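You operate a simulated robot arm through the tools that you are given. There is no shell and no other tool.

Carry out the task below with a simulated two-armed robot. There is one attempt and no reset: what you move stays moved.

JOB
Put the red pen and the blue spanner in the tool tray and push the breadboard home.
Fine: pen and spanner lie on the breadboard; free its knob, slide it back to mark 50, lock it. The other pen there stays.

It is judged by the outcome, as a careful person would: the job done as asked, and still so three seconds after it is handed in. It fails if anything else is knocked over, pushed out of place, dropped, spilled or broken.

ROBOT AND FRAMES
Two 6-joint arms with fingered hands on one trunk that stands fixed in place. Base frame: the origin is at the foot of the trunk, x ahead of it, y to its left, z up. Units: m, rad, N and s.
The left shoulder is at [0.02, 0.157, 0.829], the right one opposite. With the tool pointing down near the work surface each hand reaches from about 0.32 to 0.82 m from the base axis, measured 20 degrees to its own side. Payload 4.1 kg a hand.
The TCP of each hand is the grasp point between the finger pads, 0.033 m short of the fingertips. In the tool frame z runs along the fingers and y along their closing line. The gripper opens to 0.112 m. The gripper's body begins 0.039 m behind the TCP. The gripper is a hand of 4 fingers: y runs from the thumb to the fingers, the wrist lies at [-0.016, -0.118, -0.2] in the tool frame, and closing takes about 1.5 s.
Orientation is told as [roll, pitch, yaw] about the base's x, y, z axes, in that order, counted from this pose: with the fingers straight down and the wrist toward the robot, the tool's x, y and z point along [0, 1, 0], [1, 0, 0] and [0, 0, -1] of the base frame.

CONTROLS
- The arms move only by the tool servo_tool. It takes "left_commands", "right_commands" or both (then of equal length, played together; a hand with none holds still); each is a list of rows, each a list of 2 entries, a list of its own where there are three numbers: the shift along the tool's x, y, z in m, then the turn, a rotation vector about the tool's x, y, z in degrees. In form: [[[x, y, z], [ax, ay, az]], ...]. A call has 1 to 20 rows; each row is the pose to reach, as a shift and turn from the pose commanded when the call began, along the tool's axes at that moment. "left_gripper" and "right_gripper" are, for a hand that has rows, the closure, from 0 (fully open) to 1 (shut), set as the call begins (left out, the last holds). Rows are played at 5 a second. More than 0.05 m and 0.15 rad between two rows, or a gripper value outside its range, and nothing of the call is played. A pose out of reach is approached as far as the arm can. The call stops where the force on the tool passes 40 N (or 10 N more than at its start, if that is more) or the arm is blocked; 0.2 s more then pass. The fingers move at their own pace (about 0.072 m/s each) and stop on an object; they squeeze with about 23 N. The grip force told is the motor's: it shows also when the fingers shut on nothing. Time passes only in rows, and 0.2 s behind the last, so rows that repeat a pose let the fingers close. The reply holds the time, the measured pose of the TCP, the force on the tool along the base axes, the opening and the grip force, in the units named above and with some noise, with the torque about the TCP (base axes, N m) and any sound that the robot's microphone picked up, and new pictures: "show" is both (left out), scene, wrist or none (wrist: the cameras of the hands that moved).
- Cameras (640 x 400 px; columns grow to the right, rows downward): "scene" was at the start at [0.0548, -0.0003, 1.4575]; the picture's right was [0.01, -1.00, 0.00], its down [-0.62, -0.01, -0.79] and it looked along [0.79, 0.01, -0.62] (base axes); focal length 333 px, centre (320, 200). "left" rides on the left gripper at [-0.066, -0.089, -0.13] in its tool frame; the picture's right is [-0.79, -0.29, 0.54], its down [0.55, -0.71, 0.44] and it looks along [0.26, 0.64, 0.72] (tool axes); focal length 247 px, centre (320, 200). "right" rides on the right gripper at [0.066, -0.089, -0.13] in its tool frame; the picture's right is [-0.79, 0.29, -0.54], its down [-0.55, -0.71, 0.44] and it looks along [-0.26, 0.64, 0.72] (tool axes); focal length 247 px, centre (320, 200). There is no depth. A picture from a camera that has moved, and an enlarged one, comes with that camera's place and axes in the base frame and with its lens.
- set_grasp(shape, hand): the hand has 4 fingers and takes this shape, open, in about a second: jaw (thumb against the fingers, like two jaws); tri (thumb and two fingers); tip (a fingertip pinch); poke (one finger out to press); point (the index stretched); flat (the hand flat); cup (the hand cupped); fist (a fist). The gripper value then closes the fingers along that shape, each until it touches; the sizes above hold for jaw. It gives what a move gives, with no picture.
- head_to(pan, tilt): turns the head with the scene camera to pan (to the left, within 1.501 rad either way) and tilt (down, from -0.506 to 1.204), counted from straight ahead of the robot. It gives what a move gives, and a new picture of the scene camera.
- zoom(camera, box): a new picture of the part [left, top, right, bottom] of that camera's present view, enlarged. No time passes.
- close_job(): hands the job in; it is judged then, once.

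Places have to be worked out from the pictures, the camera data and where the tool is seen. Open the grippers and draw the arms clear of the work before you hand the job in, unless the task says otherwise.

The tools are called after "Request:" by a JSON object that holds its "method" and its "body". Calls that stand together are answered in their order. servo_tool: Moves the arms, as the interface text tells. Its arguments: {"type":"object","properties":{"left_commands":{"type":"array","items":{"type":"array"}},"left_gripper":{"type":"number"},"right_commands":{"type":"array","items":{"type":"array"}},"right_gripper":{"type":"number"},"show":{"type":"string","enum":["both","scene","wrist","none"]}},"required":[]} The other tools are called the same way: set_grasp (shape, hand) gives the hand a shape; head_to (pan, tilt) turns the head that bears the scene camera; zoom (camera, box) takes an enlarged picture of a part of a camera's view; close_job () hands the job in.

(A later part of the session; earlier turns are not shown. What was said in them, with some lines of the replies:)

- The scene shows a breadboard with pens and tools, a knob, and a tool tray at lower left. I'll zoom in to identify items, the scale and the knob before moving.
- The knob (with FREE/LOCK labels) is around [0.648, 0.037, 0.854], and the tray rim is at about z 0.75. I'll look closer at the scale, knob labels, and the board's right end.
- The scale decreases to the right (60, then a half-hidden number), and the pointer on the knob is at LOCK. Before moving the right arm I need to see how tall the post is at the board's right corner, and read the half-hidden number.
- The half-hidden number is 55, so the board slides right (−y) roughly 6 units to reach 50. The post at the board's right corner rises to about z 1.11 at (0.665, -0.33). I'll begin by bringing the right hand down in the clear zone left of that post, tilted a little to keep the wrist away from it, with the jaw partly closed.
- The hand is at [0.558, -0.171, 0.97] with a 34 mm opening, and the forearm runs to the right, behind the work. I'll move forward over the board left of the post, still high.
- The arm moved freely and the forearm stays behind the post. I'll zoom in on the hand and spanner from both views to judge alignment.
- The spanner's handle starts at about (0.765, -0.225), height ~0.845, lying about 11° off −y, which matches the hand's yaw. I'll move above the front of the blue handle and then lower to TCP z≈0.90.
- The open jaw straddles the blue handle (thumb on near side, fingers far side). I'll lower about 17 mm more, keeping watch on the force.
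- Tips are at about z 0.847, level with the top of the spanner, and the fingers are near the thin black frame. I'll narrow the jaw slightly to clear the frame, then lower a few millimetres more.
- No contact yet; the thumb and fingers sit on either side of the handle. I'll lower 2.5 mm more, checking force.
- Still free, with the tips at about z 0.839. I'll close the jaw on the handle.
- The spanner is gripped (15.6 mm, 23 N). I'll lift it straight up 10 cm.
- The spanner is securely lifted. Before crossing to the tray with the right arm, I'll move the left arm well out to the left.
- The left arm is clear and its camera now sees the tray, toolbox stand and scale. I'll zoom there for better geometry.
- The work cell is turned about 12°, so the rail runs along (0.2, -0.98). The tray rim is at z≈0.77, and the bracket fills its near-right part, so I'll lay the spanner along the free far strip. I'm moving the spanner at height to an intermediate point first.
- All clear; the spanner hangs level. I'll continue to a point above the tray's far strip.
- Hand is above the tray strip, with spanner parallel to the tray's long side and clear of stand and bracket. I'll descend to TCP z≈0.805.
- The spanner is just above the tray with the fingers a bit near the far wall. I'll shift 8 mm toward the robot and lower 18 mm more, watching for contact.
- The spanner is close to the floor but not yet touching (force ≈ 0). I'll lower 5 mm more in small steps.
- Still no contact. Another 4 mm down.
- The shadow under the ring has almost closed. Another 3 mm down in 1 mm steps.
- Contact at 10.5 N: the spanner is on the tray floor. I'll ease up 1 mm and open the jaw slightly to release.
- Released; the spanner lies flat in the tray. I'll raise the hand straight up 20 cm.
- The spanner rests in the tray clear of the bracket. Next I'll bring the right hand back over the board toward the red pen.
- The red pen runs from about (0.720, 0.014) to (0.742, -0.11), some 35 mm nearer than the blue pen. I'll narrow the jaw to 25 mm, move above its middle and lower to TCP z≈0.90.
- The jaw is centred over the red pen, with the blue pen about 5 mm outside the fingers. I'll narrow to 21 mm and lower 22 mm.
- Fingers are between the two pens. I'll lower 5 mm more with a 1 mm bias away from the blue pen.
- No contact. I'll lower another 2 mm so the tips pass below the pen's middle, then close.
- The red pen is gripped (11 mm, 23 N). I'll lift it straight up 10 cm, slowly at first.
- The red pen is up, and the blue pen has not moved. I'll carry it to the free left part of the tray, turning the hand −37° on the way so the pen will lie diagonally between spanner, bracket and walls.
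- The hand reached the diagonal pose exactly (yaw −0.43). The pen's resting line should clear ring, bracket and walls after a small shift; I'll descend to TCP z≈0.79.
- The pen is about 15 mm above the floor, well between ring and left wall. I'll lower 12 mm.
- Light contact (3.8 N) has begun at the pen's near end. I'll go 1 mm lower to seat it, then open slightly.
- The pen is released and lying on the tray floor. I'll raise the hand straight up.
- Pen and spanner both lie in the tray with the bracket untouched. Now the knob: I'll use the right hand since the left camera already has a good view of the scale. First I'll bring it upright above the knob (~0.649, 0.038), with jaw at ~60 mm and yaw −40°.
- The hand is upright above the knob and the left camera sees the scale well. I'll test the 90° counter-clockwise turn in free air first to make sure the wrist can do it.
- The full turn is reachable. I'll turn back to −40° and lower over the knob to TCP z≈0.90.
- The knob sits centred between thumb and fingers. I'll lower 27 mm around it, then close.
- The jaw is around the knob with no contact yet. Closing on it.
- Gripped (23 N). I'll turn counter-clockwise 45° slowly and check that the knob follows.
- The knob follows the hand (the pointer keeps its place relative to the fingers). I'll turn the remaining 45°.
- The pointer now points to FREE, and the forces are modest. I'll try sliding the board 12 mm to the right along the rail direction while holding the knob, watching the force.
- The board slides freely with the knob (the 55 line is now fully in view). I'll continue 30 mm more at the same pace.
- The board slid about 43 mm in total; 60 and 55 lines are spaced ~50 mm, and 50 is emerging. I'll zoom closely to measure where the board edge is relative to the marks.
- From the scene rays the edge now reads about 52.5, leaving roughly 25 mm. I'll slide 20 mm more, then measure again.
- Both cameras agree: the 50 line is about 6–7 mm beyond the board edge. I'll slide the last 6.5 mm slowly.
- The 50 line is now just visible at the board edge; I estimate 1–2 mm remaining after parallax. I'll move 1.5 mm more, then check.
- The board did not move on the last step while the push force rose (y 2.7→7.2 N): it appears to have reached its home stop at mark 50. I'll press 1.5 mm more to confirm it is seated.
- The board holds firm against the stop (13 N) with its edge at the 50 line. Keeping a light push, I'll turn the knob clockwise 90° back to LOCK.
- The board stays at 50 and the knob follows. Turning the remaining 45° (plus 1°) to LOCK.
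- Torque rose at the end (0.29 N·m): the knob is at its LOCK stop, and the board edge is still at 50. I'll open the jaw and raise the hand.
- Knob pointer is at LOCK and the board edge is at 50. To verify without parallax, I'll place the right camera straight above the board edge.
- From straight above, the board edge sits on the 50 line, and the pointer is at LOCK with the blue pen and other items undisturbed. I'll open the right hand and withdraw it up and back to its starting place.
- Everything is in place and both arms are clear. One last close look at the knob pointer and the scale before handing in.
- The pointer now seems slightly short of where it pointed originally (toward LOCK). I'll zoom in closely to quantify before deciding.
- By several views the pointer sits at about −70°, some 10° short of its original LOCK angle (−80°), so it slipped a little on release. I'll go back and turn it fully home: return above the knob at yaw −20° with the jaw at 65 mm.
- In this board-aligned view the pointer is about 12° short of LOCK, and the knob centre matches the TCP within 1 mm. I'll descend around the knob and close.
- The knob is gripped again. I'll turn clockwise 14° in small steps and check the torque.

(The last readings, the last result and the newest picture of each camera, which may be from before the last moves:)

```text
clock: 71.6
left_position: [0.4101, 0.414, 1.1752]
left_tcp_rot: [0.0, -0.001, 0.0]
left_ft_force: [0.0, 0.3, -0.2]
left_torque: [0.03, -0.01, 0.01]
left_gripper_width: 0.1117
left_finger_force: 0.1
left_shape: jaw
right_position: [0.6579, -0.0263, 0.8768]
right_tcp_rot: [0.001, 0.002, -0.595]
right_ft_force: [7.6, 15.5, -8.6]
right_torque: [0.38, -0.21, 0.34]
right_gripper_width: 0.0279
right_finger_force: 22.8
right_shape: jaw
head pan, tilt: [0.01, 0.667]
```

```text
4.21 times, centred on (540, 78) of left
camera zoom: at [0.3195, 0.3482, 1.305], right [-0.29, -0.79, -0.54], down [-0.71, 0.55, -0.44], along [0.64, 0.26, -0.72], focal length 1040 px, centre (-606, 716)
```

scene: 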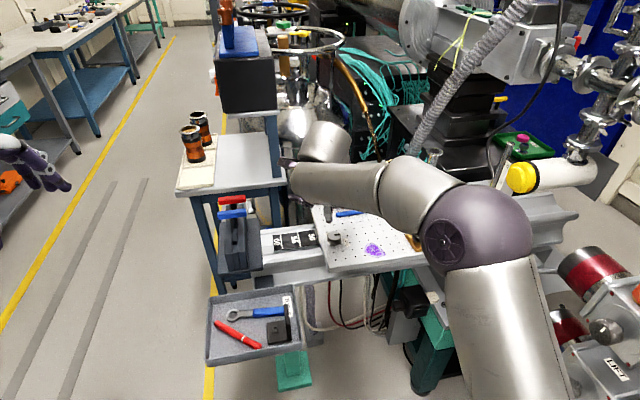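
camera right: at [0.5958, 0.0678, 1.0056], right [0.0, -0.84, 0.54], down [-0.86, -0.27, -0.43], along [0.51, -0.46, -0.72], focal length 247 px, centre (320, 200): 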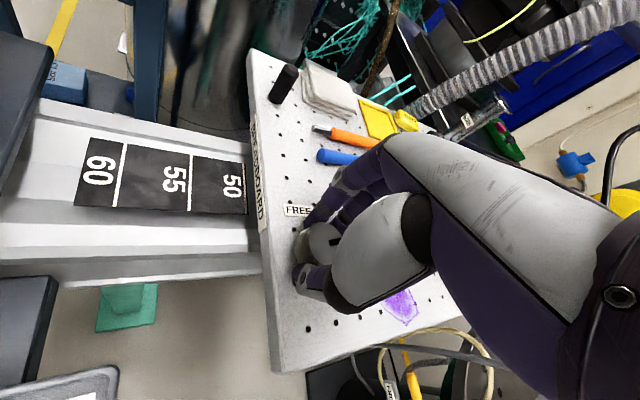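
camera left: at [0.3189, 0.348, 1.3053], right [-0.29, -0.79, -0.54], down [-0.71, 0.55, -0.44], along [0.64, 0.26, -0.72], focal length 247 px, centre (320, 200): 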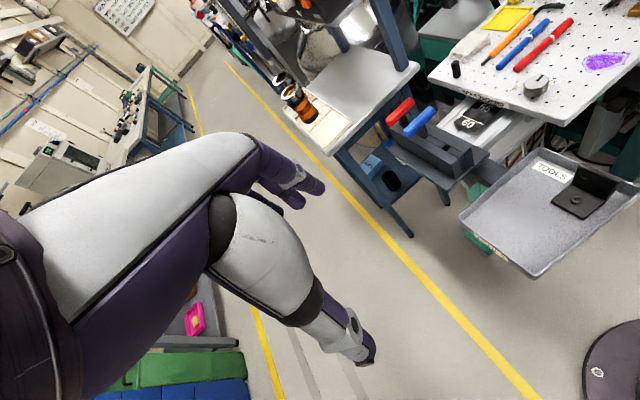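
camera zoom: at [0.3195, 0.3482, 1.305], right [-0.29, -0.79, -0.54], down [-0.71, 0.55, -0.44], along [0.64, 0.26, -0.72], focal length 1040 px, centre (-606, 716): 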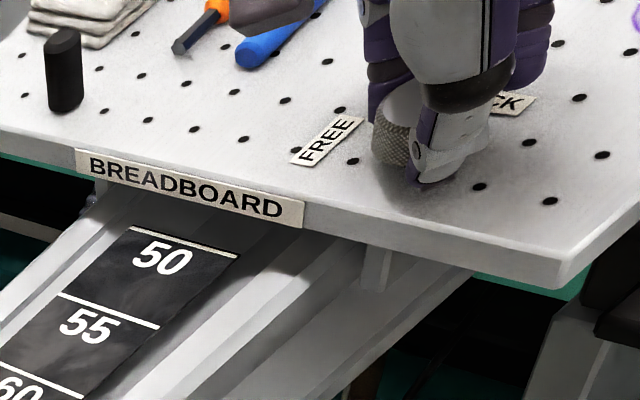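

The knob followed (pointer ≈ −76°) and torque has risen to 0.34 N·m. I'll turn 5° more to seat it at the LOCK stop.

Request:
{"method": "servo_tool", "body": {"right_commands": [[[0, 0, 0], [0, 0, 2]], [[0, 0, 0], [0, 0, 4]], [[0, 0, 0], [0, 0, 5]], [[0, 0, 0], [0, 0, 5]]], "show": "none"}}

Request:
{"method": "zoom", "body": {"camera": "right", "box": [220, 180, 380, 320]}}

```text
clock: 72.6
left_position: [0.4098, 0.4143, 1.1748]
left_tcp_rot: [0.001, 0.001, -0.001]
left_ft_force: [0.8, 1.3, -0.4]
left_torque: [-0.04, 0.03, -0.02]
left_gripper_width: 0.1116
left_finger_force: 0.0
left_shape: jaw
right_position: [0.6588, -0.0247, 0.877]
right_tcp_rot: [0.001, 0.003, -0.679]
right_ft_force: [8.0, 19.8, -8.9]
right_torque: [0.51, -0.23, 0.46]
right_gripper_width: 0.0272
right_finger_force: 23.2
right_shape: jaw
head pan, tilt: [0.01, 0.667]
```

```text
2.86 times, centred on (300, 250) of right
camera zoom: at [0.6297, 0.0822, 1.0065], right [-0.28, -0.8, 0.54], down [-0.9, 0.02, -0.44], along [0.34, -0.6, -0.72], focal length 706 px, centre (377, 57)
```

zoom: 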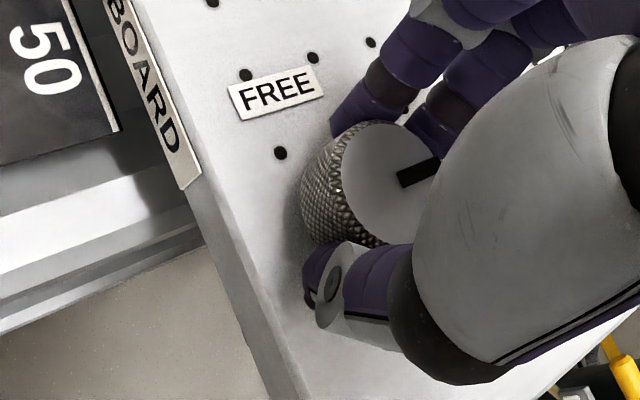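

The torque grows steadily with angle (0.34→0.46 N·m) with the pointer now at the original LOCK angle. Before releasing, I'll test whether the board is actually locked by pulling gently a few millimetres to the left.

Request:
{"method": "servo_tool", "body": {"right_commands": [[[0.0013, -0.0016, 0], [0, 0, 0]], [[0.0025, -0.0031, 0], [0, 0, 0]], [[0.0025, -0.0031, 0], [0, 0, 0]]], "show": "none"}}

Request:
{"method": "zoom", "body": {"camera": "left", "box": [470, 60, 540, 110]}}

```text
clock: 73.4
left_position: [0.4105, 0.4149, 1.1745]
left_tcp_rot: [0.001, -0.001, -0.002]
left_ft_force: [0.3, -0.6, 0.1]
left_torque: [-0.01, 0.01, 0.01]
left_gripper_width: 0.1116
left_finger_force: 0.1
left_shape: jaw
right_position: [0.6571, -0.0239, 0.8758]
right_tcp_rot: [-0.001, -0.002, -0.684]
right_ft_force: [12.3, 9.3, -10.5]
right_torque: [0.16, -0.4, 0.39]
right_gripper_width: 0.0275
right_finger_force: 23.3
right_shape: jaw
head pan, tilt: [0.01, 0.667]
```

```text
8.00 times, centred on (505, 85) of left
camera zoom: at [0.3199, 0.3478, 1.305], right [-0.29, -0.79, -0.54], down [-0.71, 0.55, -0.43], along [0.64, 0.26, -0.72], focal length 1976 px, centre (-1160, 1120)
```

zoom: 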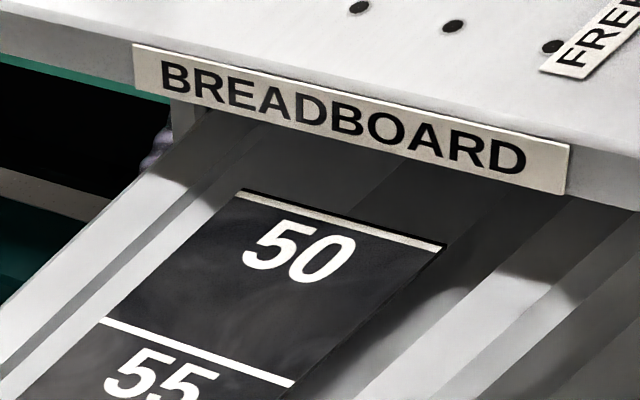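

Force went from +20 to +9 N and the board hasn't moved. I'll continue pulling left 8 mm to see whether it holds against a leftward pull.

Request:
{"method": "servo_tool", "body": {"right_commands": [[[0.0013, -0.0016, 0], [0, 0, 0]], [[0.0025, -0.0031, 0], [0, 0, 0]], [[0.0038, -0.0047, 0], [0, 0, 0]], [[0.005, -0.0062, 0], [0, 0, 0]], [[0.005, -0.0062, 0], [0, 0, 0]]], "show": "none"}}

Request:
{"method": "zoom", "body": {"camera": "left", "box": [470, 60, 540, 110]}}

Request:
{"method": "zoom", "body": {"camera": "right", "box": [220, 180, 380, 320]}}

```text
clock: 74.6
left_position: [0.4097, 0.4142, 1.1753]
left_tcp_rot: [0.001, 0.0, -0.002]
left_ft_force: [-0.2, 0.6, 0.5]
left_torque: [-0.03, 0.03, 0.01]
left_gripper_width: 0.1117
left_finger_force: 0.0
left_shape: jaw
right_position: [0.6551, -0.0177, 0.8762]
right_tcp_rot: [-0.004, 0.001, -0.688]
right_ft_force: [7.3, -18.5, -2.1]
right_torque: [-0.66, -0.44, -0.05]
right_gripper_width: 0.0291
right_finger_force: 22.7
right_shape: jaw
head pan, tilt: [0.01, 0.667]
```

```text
8.00 times, centred on (505, 85) of left
camera zoom: at [0.3197, 0.3469, 1.3053], right [-0.29, -0.79, -0.54], down [-0.71, 0.55, -0.43], along [0.64, 0.26, -0.72], focal length 1976 px, centre (-1160, 1120)
```

zoom: 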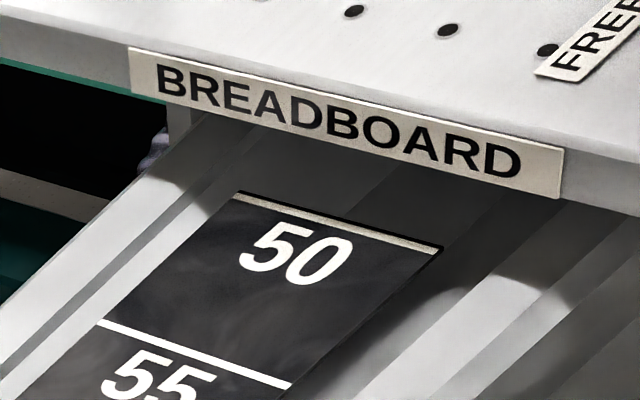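

```text
2.86 times, centred on (300, 250) of right
camera zoom: at [0.6277, 0.0903, 1.006], right [-0.28, -0.79, 0.54], down [-0.9, 0.02, -0.43], along [0.33, -0.61, -0.72], focal length 706 px, centre (377, 57)
```

zoom: 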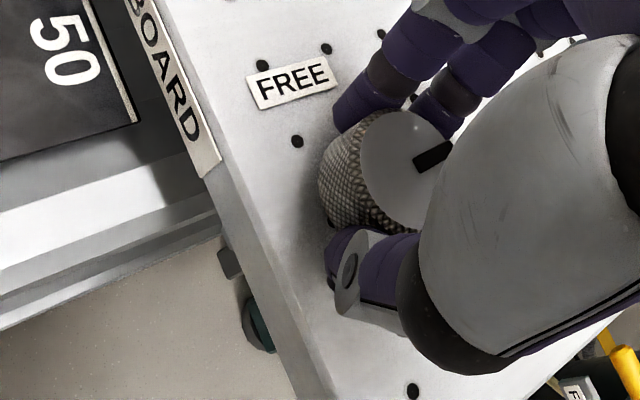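

The board holds against an 18 N leftward pull, so it is locked at 50. I'll ease the hand back to remove side load, then check the knob angle before releasing.

Request:
{"method": "servo_tool", "body": {"right_commands": [[[-0.0012, 0.0029, 0], [0, 0, 0]], [[-0.0024, 0.0058, 0], [0, 0, 0]], [[-0.0024, 0.0058, 0], [0, 0, 0]]], "show": "none"}}

Request:
{"method": "zoom", "body": {"camera": "right", "box": [220, 180, 380, 320]}}

```text
clock: 75.4
left_position: [0.4093, 0.4143, 1.1747]
left_tcp_rot: [0.001, -0.002, 0.001]
left_ft_force: [0.9, -0.7, 1.1]
left_torque: [0.02, 0.0, -0.03]
left_gripper_width: 0.1116
left_finger_force: 0.0
left_shape: jaw
right_position: [0.6568, -0.0196, 0.8767]
right_tcp_rot: [-0.001, 0.001, -0.682]
right_ft_force: [-2.2, -3.1, -0.6]
right_torque: [-0.17, -0.02, -0.03]
right_gripper_width: 0.0279
right_finger_force: 23.1
right_shape: jaw
head pan, tilt: [0.01, 0.667]
```

```text
2.86 times, centred on (300, 250) of right
camera zoom: at [0.6292, 0.0876, 1.0063], right [-0.28, -0.8, 0.54], down [-0.9, 0.02, -0.43], along [0.34, -0.6, -0.72], focal length 706 px, centre (377, 57)
```

zoom: 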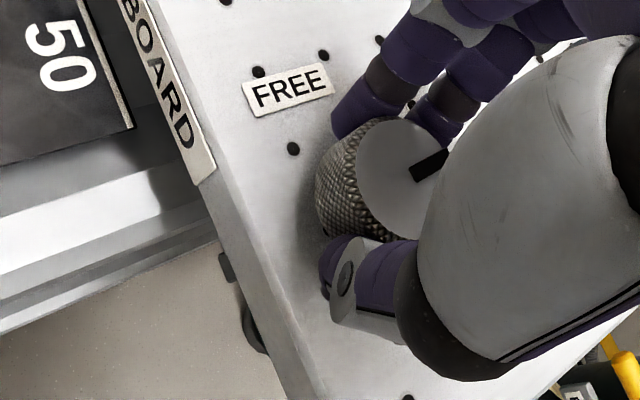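

Side load is gone and the pointer is near −76°. I'll turn about 6° more clockwise, then release very gradually and watch the pointer.

Request:
{"method": "servo_tool", "body": {"right_commands": [[[0, 0, 0], [0, 0, 2]], [[0, 0, 0], [0, 0, 4]], [[0, 0, 0], [0, 0, 6]], [[0, 0, 0], [0, 0, 6]]], "show": "none"}}

Request:
{"method": "zoom", "body": {"camera": "right", "box": [220, 180, 380, 320]}}

```text
clock: 76.4
left_position: [0.4093, 0.4154, 1.1747]
left_tcp_rot: [-0.001, 0.0, 0.0]
left_ft_force: [0.0, -0.6, -0.7]
left_torque: [0.0, 0.02, 0.01]
left_gripper_width: 0.1118
left_finger_force: 0.1
left_shape: jaw
right_position: [0.6576, -0.0195, 0.8772]
right_tcp_rot: [0.001, 0.0, -0.787]
right_ft_force: [8.8, 2.7, -6.3]
right_torque: [0.06, -0.29, 0.3]
right_gripper_width: 0.0278
right_finger_force: 22.9
right_shape: jaw
head pan, tilt: [0.01, 0.667]
```

```text
2.86 times, centred on (300, 250) of right
camera zoom: at [0.641, 0.0899, 1.0066], right [-0.36, -0.76, 0.54], down [-0.89, 0.11, -0.43], along [0.27, -0.64, -0.72], focal length 706 px, centre (377, 57)
```

zoom: 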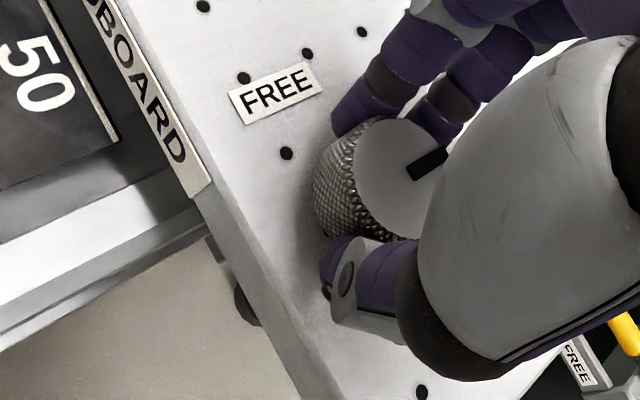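

The pointer should be at or just past the original LOCK angle. I'll open the jaw just barely and see if the pointer stays.

Request:
{"method": "servo_tool", "body": {"right_commands": [[[0, 0, 0], [0, 0, 0]], [[0, 0, 0], [0, 0, 0]], [[0, 0, 0], [0, 0, 0]]], "right_gripper": 0.73, "show": "none"}}

Request:
{"method": "zoom", "body": {"camera": "right", "box": [220, 180, 380, 320]}}

Request:
{"method": "zoom", "body": {"camera": "left", "box": [530, 30, 610, 85]}}

```text
clock: 77.2
left_position: [0.4098, 0.4141, 1.1758]
left_tcp_rot: [0.0, 0.0, -0.002]
left_ft_force: [-0.5, -0.9, 0.1]
left_torque: [-0.03, 0.03, 0.0]
left_gripper_width: 0.1116
left_finger_force: 0.0
left_shape: jaw
right_position: [0.6564, -0.0211, 0.8779]
right_tcp_rot: [0.001, -0.002, -0.79]
right_ft_force: [9.7, 0.0, -1.0]
right_torque: [0.0, -0.24, 0.19]
right_gripper_width: 0.0321
right_finger_force: 0.1
right_shape: jaw
head pan, tilt: [0.01, 0.667]
```

```text
2.86 times, centred on (300, 250) of right
camera zoom: at [0.6411, 0.0891, 1.0073], right [-0.36, -0.76, 0.54], down [-0.89, 0.11, -0.44], along [0.27, -0.64, -0.72], focal length 706 px, centre (377, 57)
```

zoom: 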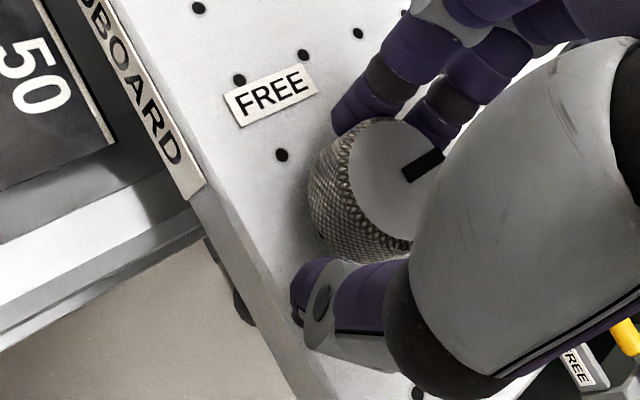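

```text
7.27 times, centred on (570, 58) of left
camera zoom: at [0.3196, 0.3476, 1.3052], right [-0.29, -0.79, -0.54], down [-0.71, 0.55, -0.43], along [0.64, 0.26, -0.72], focal length 1796 px, centre (-1498, 1236)
```

zoom: 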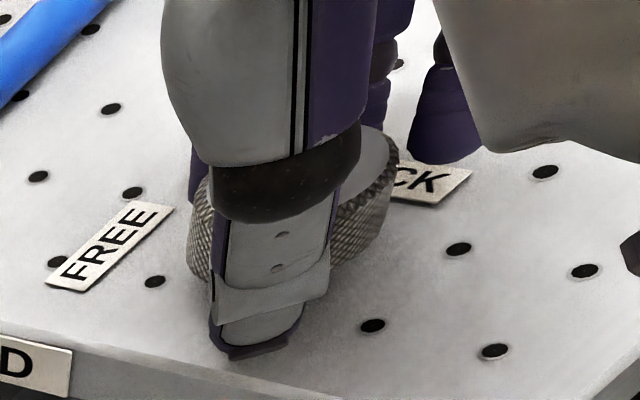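

With the thumb off, the pointer stays at about −82° (LOCK). I'll shift the hand a few millimetres so the fingers come off squarely, opening fully, and check again.

Request:
{"method": "servo_tool", "body": {"right_commands": [[[0, 0.002, 0], [0, 0, 0]], [[0, 0.004, 0], [0, 0, 0]], [[-0.001, 0.006, 0], [0, 0, 0]], [[-0.002, 0.008, 0], [0, 0, 0]]], "right_gripper": 0.45, "show": "wrist"}}

Request:
{"method": "zoom", "body": {"camera": "right", "box": [220, 180, 380, 320]}}

Request:
{"method": "zoom", "body": {"camera": "left", "box": [530, 30, 610, 85]}}

```text
clock: 78.2
left_position: [0.4089, 0.414, 1.1755]
left_tcp_rot: [0.0, 0.001, -0.001]
left_ft_force: [-0.3, 0.8, 0.3]
left_torque: [0.01, -0.01, -0.01]
left_gripper_width: 0.1117
left_finger_force: 0.1
left_shape: jaw
right_position: [0.6611, -0.0277, 0.8773]
right_tcp_rot: [0.0, 0.0, -0.788]
right_ft_force: [0.9, -0.3, 1.1]
right_torque: [-0.04, -0.02, 0.01]
right_gripper_width: 0.0611
right_finger_force: 0.1
right_shape: jaw
head pan, tilt: [0.01, 0.667]
camera right: at [0.645, 0.0825, 1.0062], right [-0.36, -0.76, 0.54], down [-0.89, 0.11, -0.43], along [0.27, -0.64, -0.72], focal length 247 px, centre (320, 200)
```

right: 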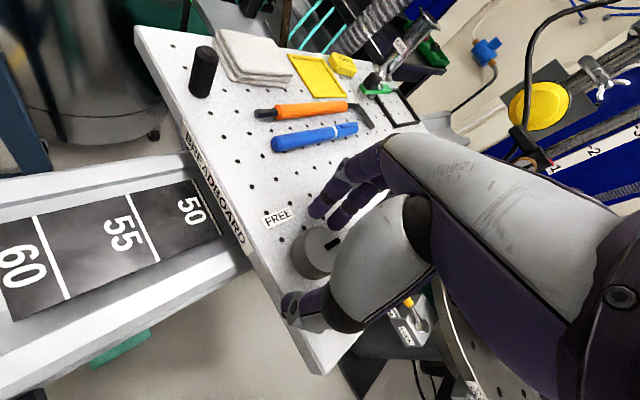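

```text
2.86 times, centred on (300, 250) of right
camera zoom: at [0.645, 0.0825, 1.0062], right [-0.36, -0.76, 0.54], down [-0.89, 0.11, -0.43], along [0.27, -0.64, -0.72], focal length 706 px, centre (377, 57)
```

zoom: 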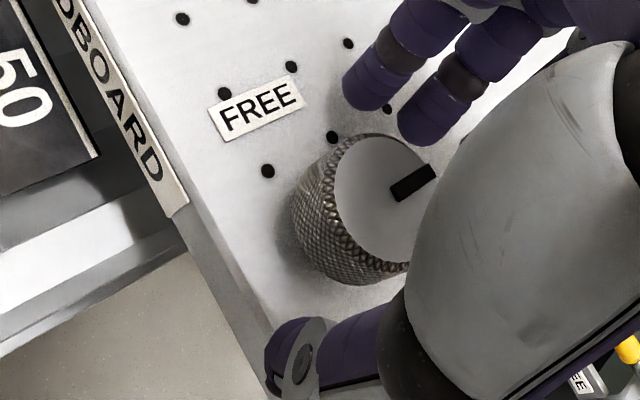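

```text
7.27 times, centred on (570, 58) of left
camera zoom: at [0.3192, 0.3477, 1.3052], right [-0.29, -0.79, -0.54], down [-0.71, 0.55, -0.44], along [0.64, 0.26, -0.72], focal length 1796 px, centre (-1498, 1236)
```

zoom: 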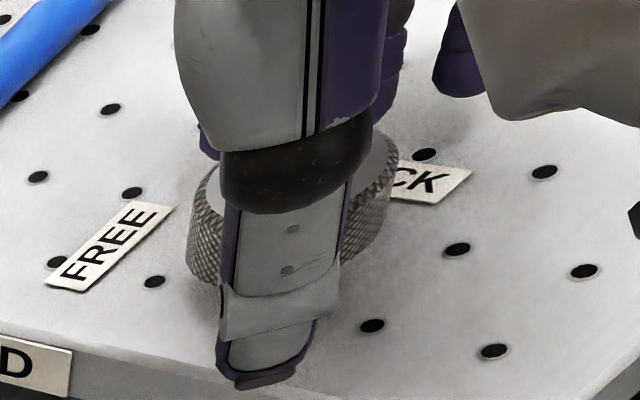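

Fully open and the pointer remains at about −82°, the original LOCK angle. Raising the hand straight up.

Request:
{"method": "servo_tool", "body": {"right_commands": [[[0, 0, -0.02], [0, 0, 0]], [[0, 0, -0.05], [0, 0, 0]], [[0, 0, -0.09], [0, 0, 0]], [[0, 0, -0.12], [0, 0, 0]]], "show": "none"}}

Request:
{"method": "zoom", "body": {"camera": "left", "box": [530, 30, 610, 85]}}

Request:
{"method": "zoom", "body": {"camera": "right", "box": [180, 180, 380, 340]}}

```text
clock: 79.2
left_position: [0.4095, 0.4139, 1.1746]
left_tcp_rot: [-0.001, 0.0, -0.004]
left_ft_force: [-0.2, 0.5, -0.2]
left_torque: [0.0, -0.05, -0.01]
left_gripper_width: 0.1117
left_finger_force: 0.1
left_shape: jaw
right_position: [0.6613, -0.0264, 0.997]
right_tcp_rot: [-0.003, 0.001, -0.788]
right_ft_force: [-0.4, -0.4, -0.1]
right_torque: [-0.01, 0.03, 0.02]
right_gripper_width: 0.0609
right_finger_force: 0.0
right_shape: jaw
head pan, tilt: [0.01, 0.667]
```

```text
7.27 times, centred on (570, 58) of left
camera zoom: at [0.3194, 0.3476, 1.3052], right [-0.29, -0.79, -0.54], down [-0.71, 0.55, -0.44], along [0.64, 0.26, -0.72], focal length 1796 px, centre (-1498, 1236)
```

zoom: 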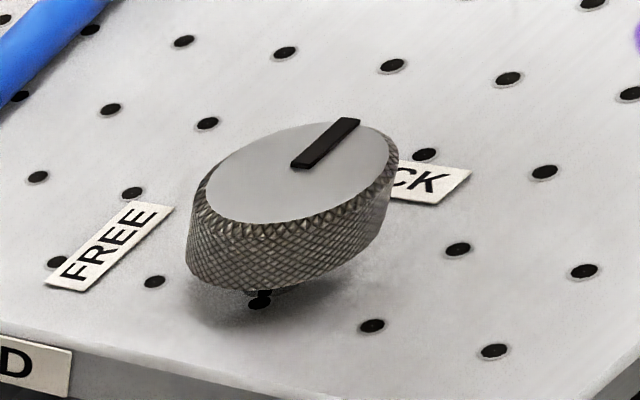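

```text
2.50 times, centred on (280, 260) of right
camera zoom: at [0.6453, 0.0829, 1.127], right [-0.36, -0.76, 0.54], down [-0.89, 0.11, -0.43], along [0.27, -0.64, -0.72], focal length 617 px, centre (420, 50)
```

zoom: 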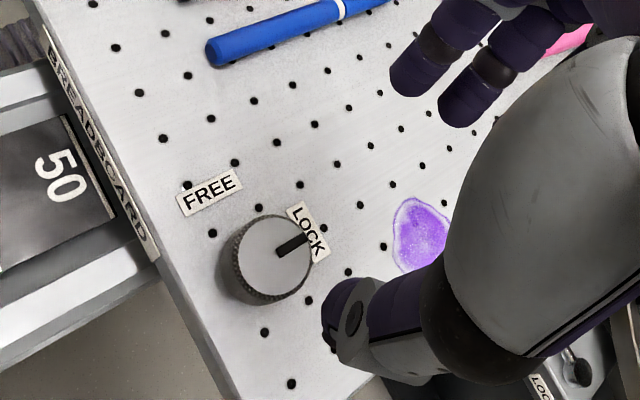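

The pointer now points squarely at LOCK and stays there. I'll withdraw the right hand to its starting place and check the whole scene.

Request:
{"method": "servo_tool", "body": {"right_commands": [[[0, 0, -0.03], [0, 0, 0]], [[-0.0304, 0.0048, -0.05], [0, 0, -6.45]], [[-0.0608, 0.0097, -0.07], [0, 0, -12.9]], [[-0.0912, 0.0145, -0.09], [0, 0, -19.35]], [[-0.1216, 0.0193, -0.11], [0, 0, -25.8]], [[-0.152, 0.0241, -0.125], [0, 0, -32.2]], [[-0.1824, 0.029, -0.14], [0, 0, -38.7]], [[-0.2128, 0.0338, -0.153], [0, 0, -45.15]], [[-0.2128, 0.0338, -0.153], [0, 0, -45.15]]], "right_gripper": 0, "show": "both"}}

Request:
{"method": "zoom", "body": {"camera": "scene", "box": [200, 170, 480, 380]}}

Request:
{"method": "zoom", "body": {"camera": "scene", "box": [270, 205, 370, 275]}}

Request:
{"method": "zoom", "body": {"camera": "left", "box": [420, 0, 640, 290]}}

```text
clock: 81.2
left_position: [0.4094, 0.4144, 1.1759]
left_tcp_rot: [0.0, 0.002, 0.001]
left_ft_force: [0.0, 0.2, 0.6]
left_torque: [0.0, 0.0, 0.02]
left_gripper_width: 0.1117
left_finger_force: 0.1
left_shape: jaw
right_position: [0.5348, -0.2032, 1.1504]
right_tcp_rot: [-0.002, 0.002, 0.0]
right_ft_force: [0.8, -1.0, -0.1]
right_torque: [0.0, 0.01, 0.01]
right_gripper_width: 0.1117
right_finger_force: 0.1
right_shape: jaw
head pan, tilt: [0.01, 0.667]
camera right: at [0.4455, -0.1367, 1.2798], right [0.29, -0.79, 0.54], down [-0.71, -0.55, -0.43], along [0.64, -0.26, -0.72], focal length 247 px, centre (320, 200)
```

scene: 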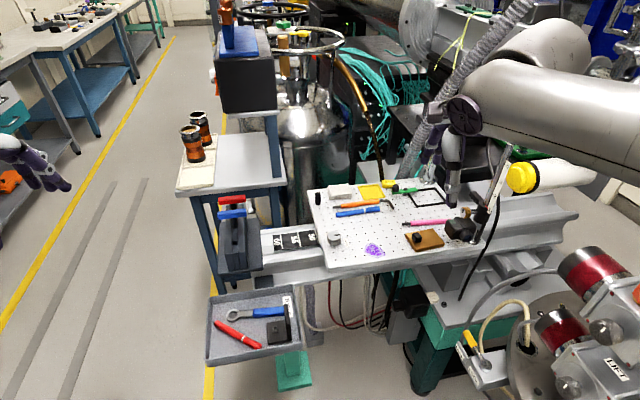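
right: 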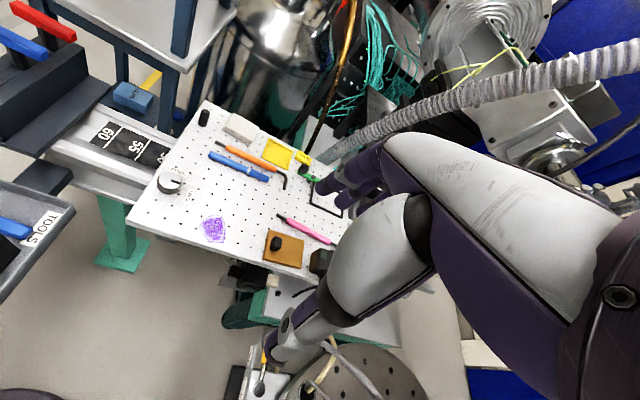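

```text
1.90 times, centred on (340, 275) of scene
camera zoom: at [0.0548, -0.0003, 1.4575], right [0.01, -1.0, 0.0], down [-0.62, -0.01, -0.79], along [0.79, 0.01, -0.62], focal length 634 px, centre (282, 57)
```

zoom: 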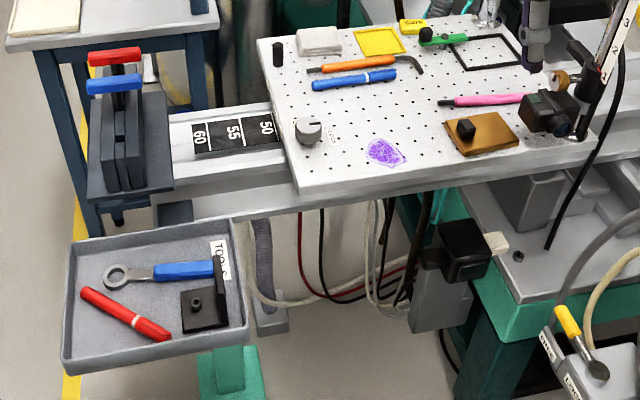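

```text
5.71 times, centred on (320, 240) of scene
camera zoom: at [0.0548, -0.0003, 1.4575], right [0.01, -1.0, 0.0], down [-0.62, -0.01, -0.79], along [0.79, 0.01, -0.62], focal length 1903 px, centre (320, -29)
```

zoom: 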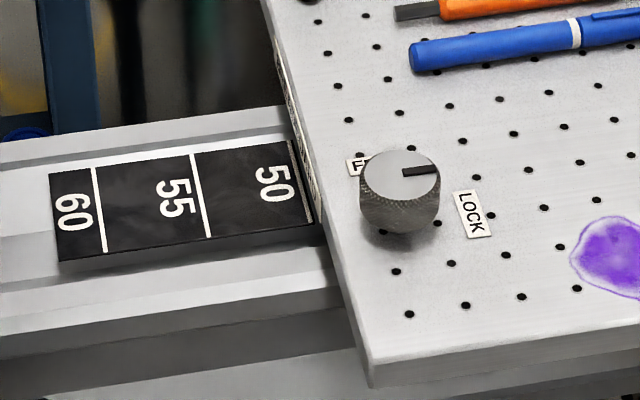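

```text
1.38 times, centred on (530, 145) of left
camera zoom: at [0.3193, 0.3477, 1.3052], right [-0.29, -0.79, -0.54], down [-0.71, 0.55, -0.44], along [0.64, 0.26, -0.72], focal length 341 px, centre (30, 276)
```

zoom: 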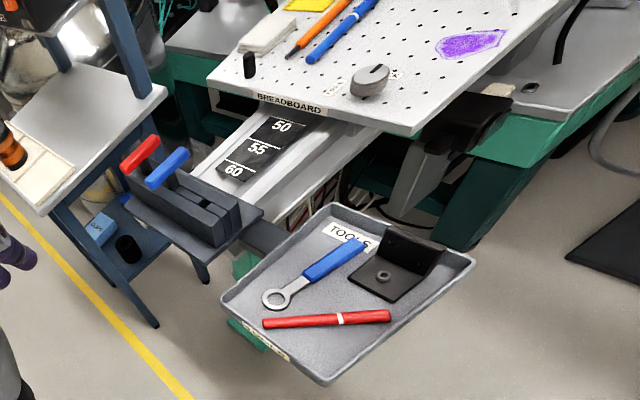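

All is as wanted: pointer at LOCK, edge at 50, pen and spanner in the tray, blue pen and other items in place. I'll draw the right hand a little further back from the board before handing in.

Request:
{"method": "servo_tool", "body": {"right_commands": [[[0, -0.035, -0.013], [0, 0, 0]], [[0, -0.07, -0.026], [0, 0, 0]], [[0, -0.1, -0.04], [0, 0, 0]], [[0, -0.1, -0.04], [0, 0, 0]]], "show": "scene"}}

```text
clock: 82.2
left_position: [0.4105, 0.4134, 1.175]
left_tcp_rot: [0.0, 0.0, 0.001]
left_ft_force: [-0.8, 1.1, -0.5]
left_torque: [0.02, 0.02, 0.01]
left_gripper_width: 0.1117
left_finger_force: 0.1
left_shape: jaw
right_position: [0.4359, -0.202, 1.191]
right_tcp_rot: [0.0, 0.001, 0.0]
right_ft_force: [-0.6, 0.1, -0.7]
right_torque: [0.01, 0.03, -0.01]
right_gripper_width: 0.1117
right_finger_force: 0.0
right_shape: jaw
head pan, tilt: [0.01, 0.667]
```

scene: 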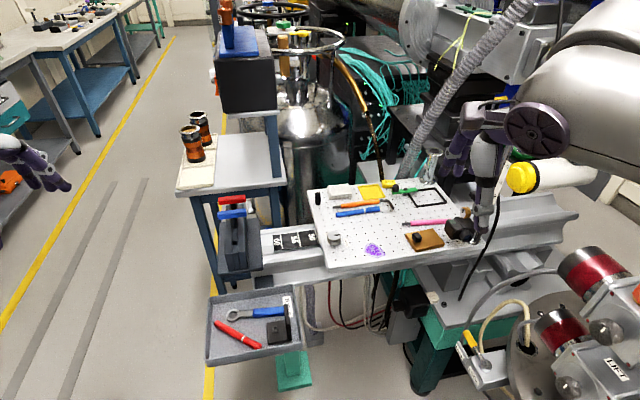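

Both arms are clear with grippers open, and everything is settled. Handing the job in.

Request:
{"method": "close_job", "body": {}}

```text
The job is handed in.
```

The job is done and handed in. The red pen and blue spanner lie in the tool tray, and the breadboard is back at mark 50 with its knob locked.

- **Tray:** the spanner lies along the far side and the pen diagonally beside it. The black bracket already in the tray was not touched.
- **Breadboard:** it slid until it met a stop with its left edge on the 50 line. It then held against an 18 N pull to the left.
- **Knob:** after my first turn and release it sat about 12° short of LOCK. I gripped it again and turned it fully home; the pointer now matches its original LOCK position.
- **Everything else:** the blue pen stayed on the board. In the last pictures everything else on the board had stayed in place, with nothing dropped or tipped over.

Both hands are open and clear of the work.
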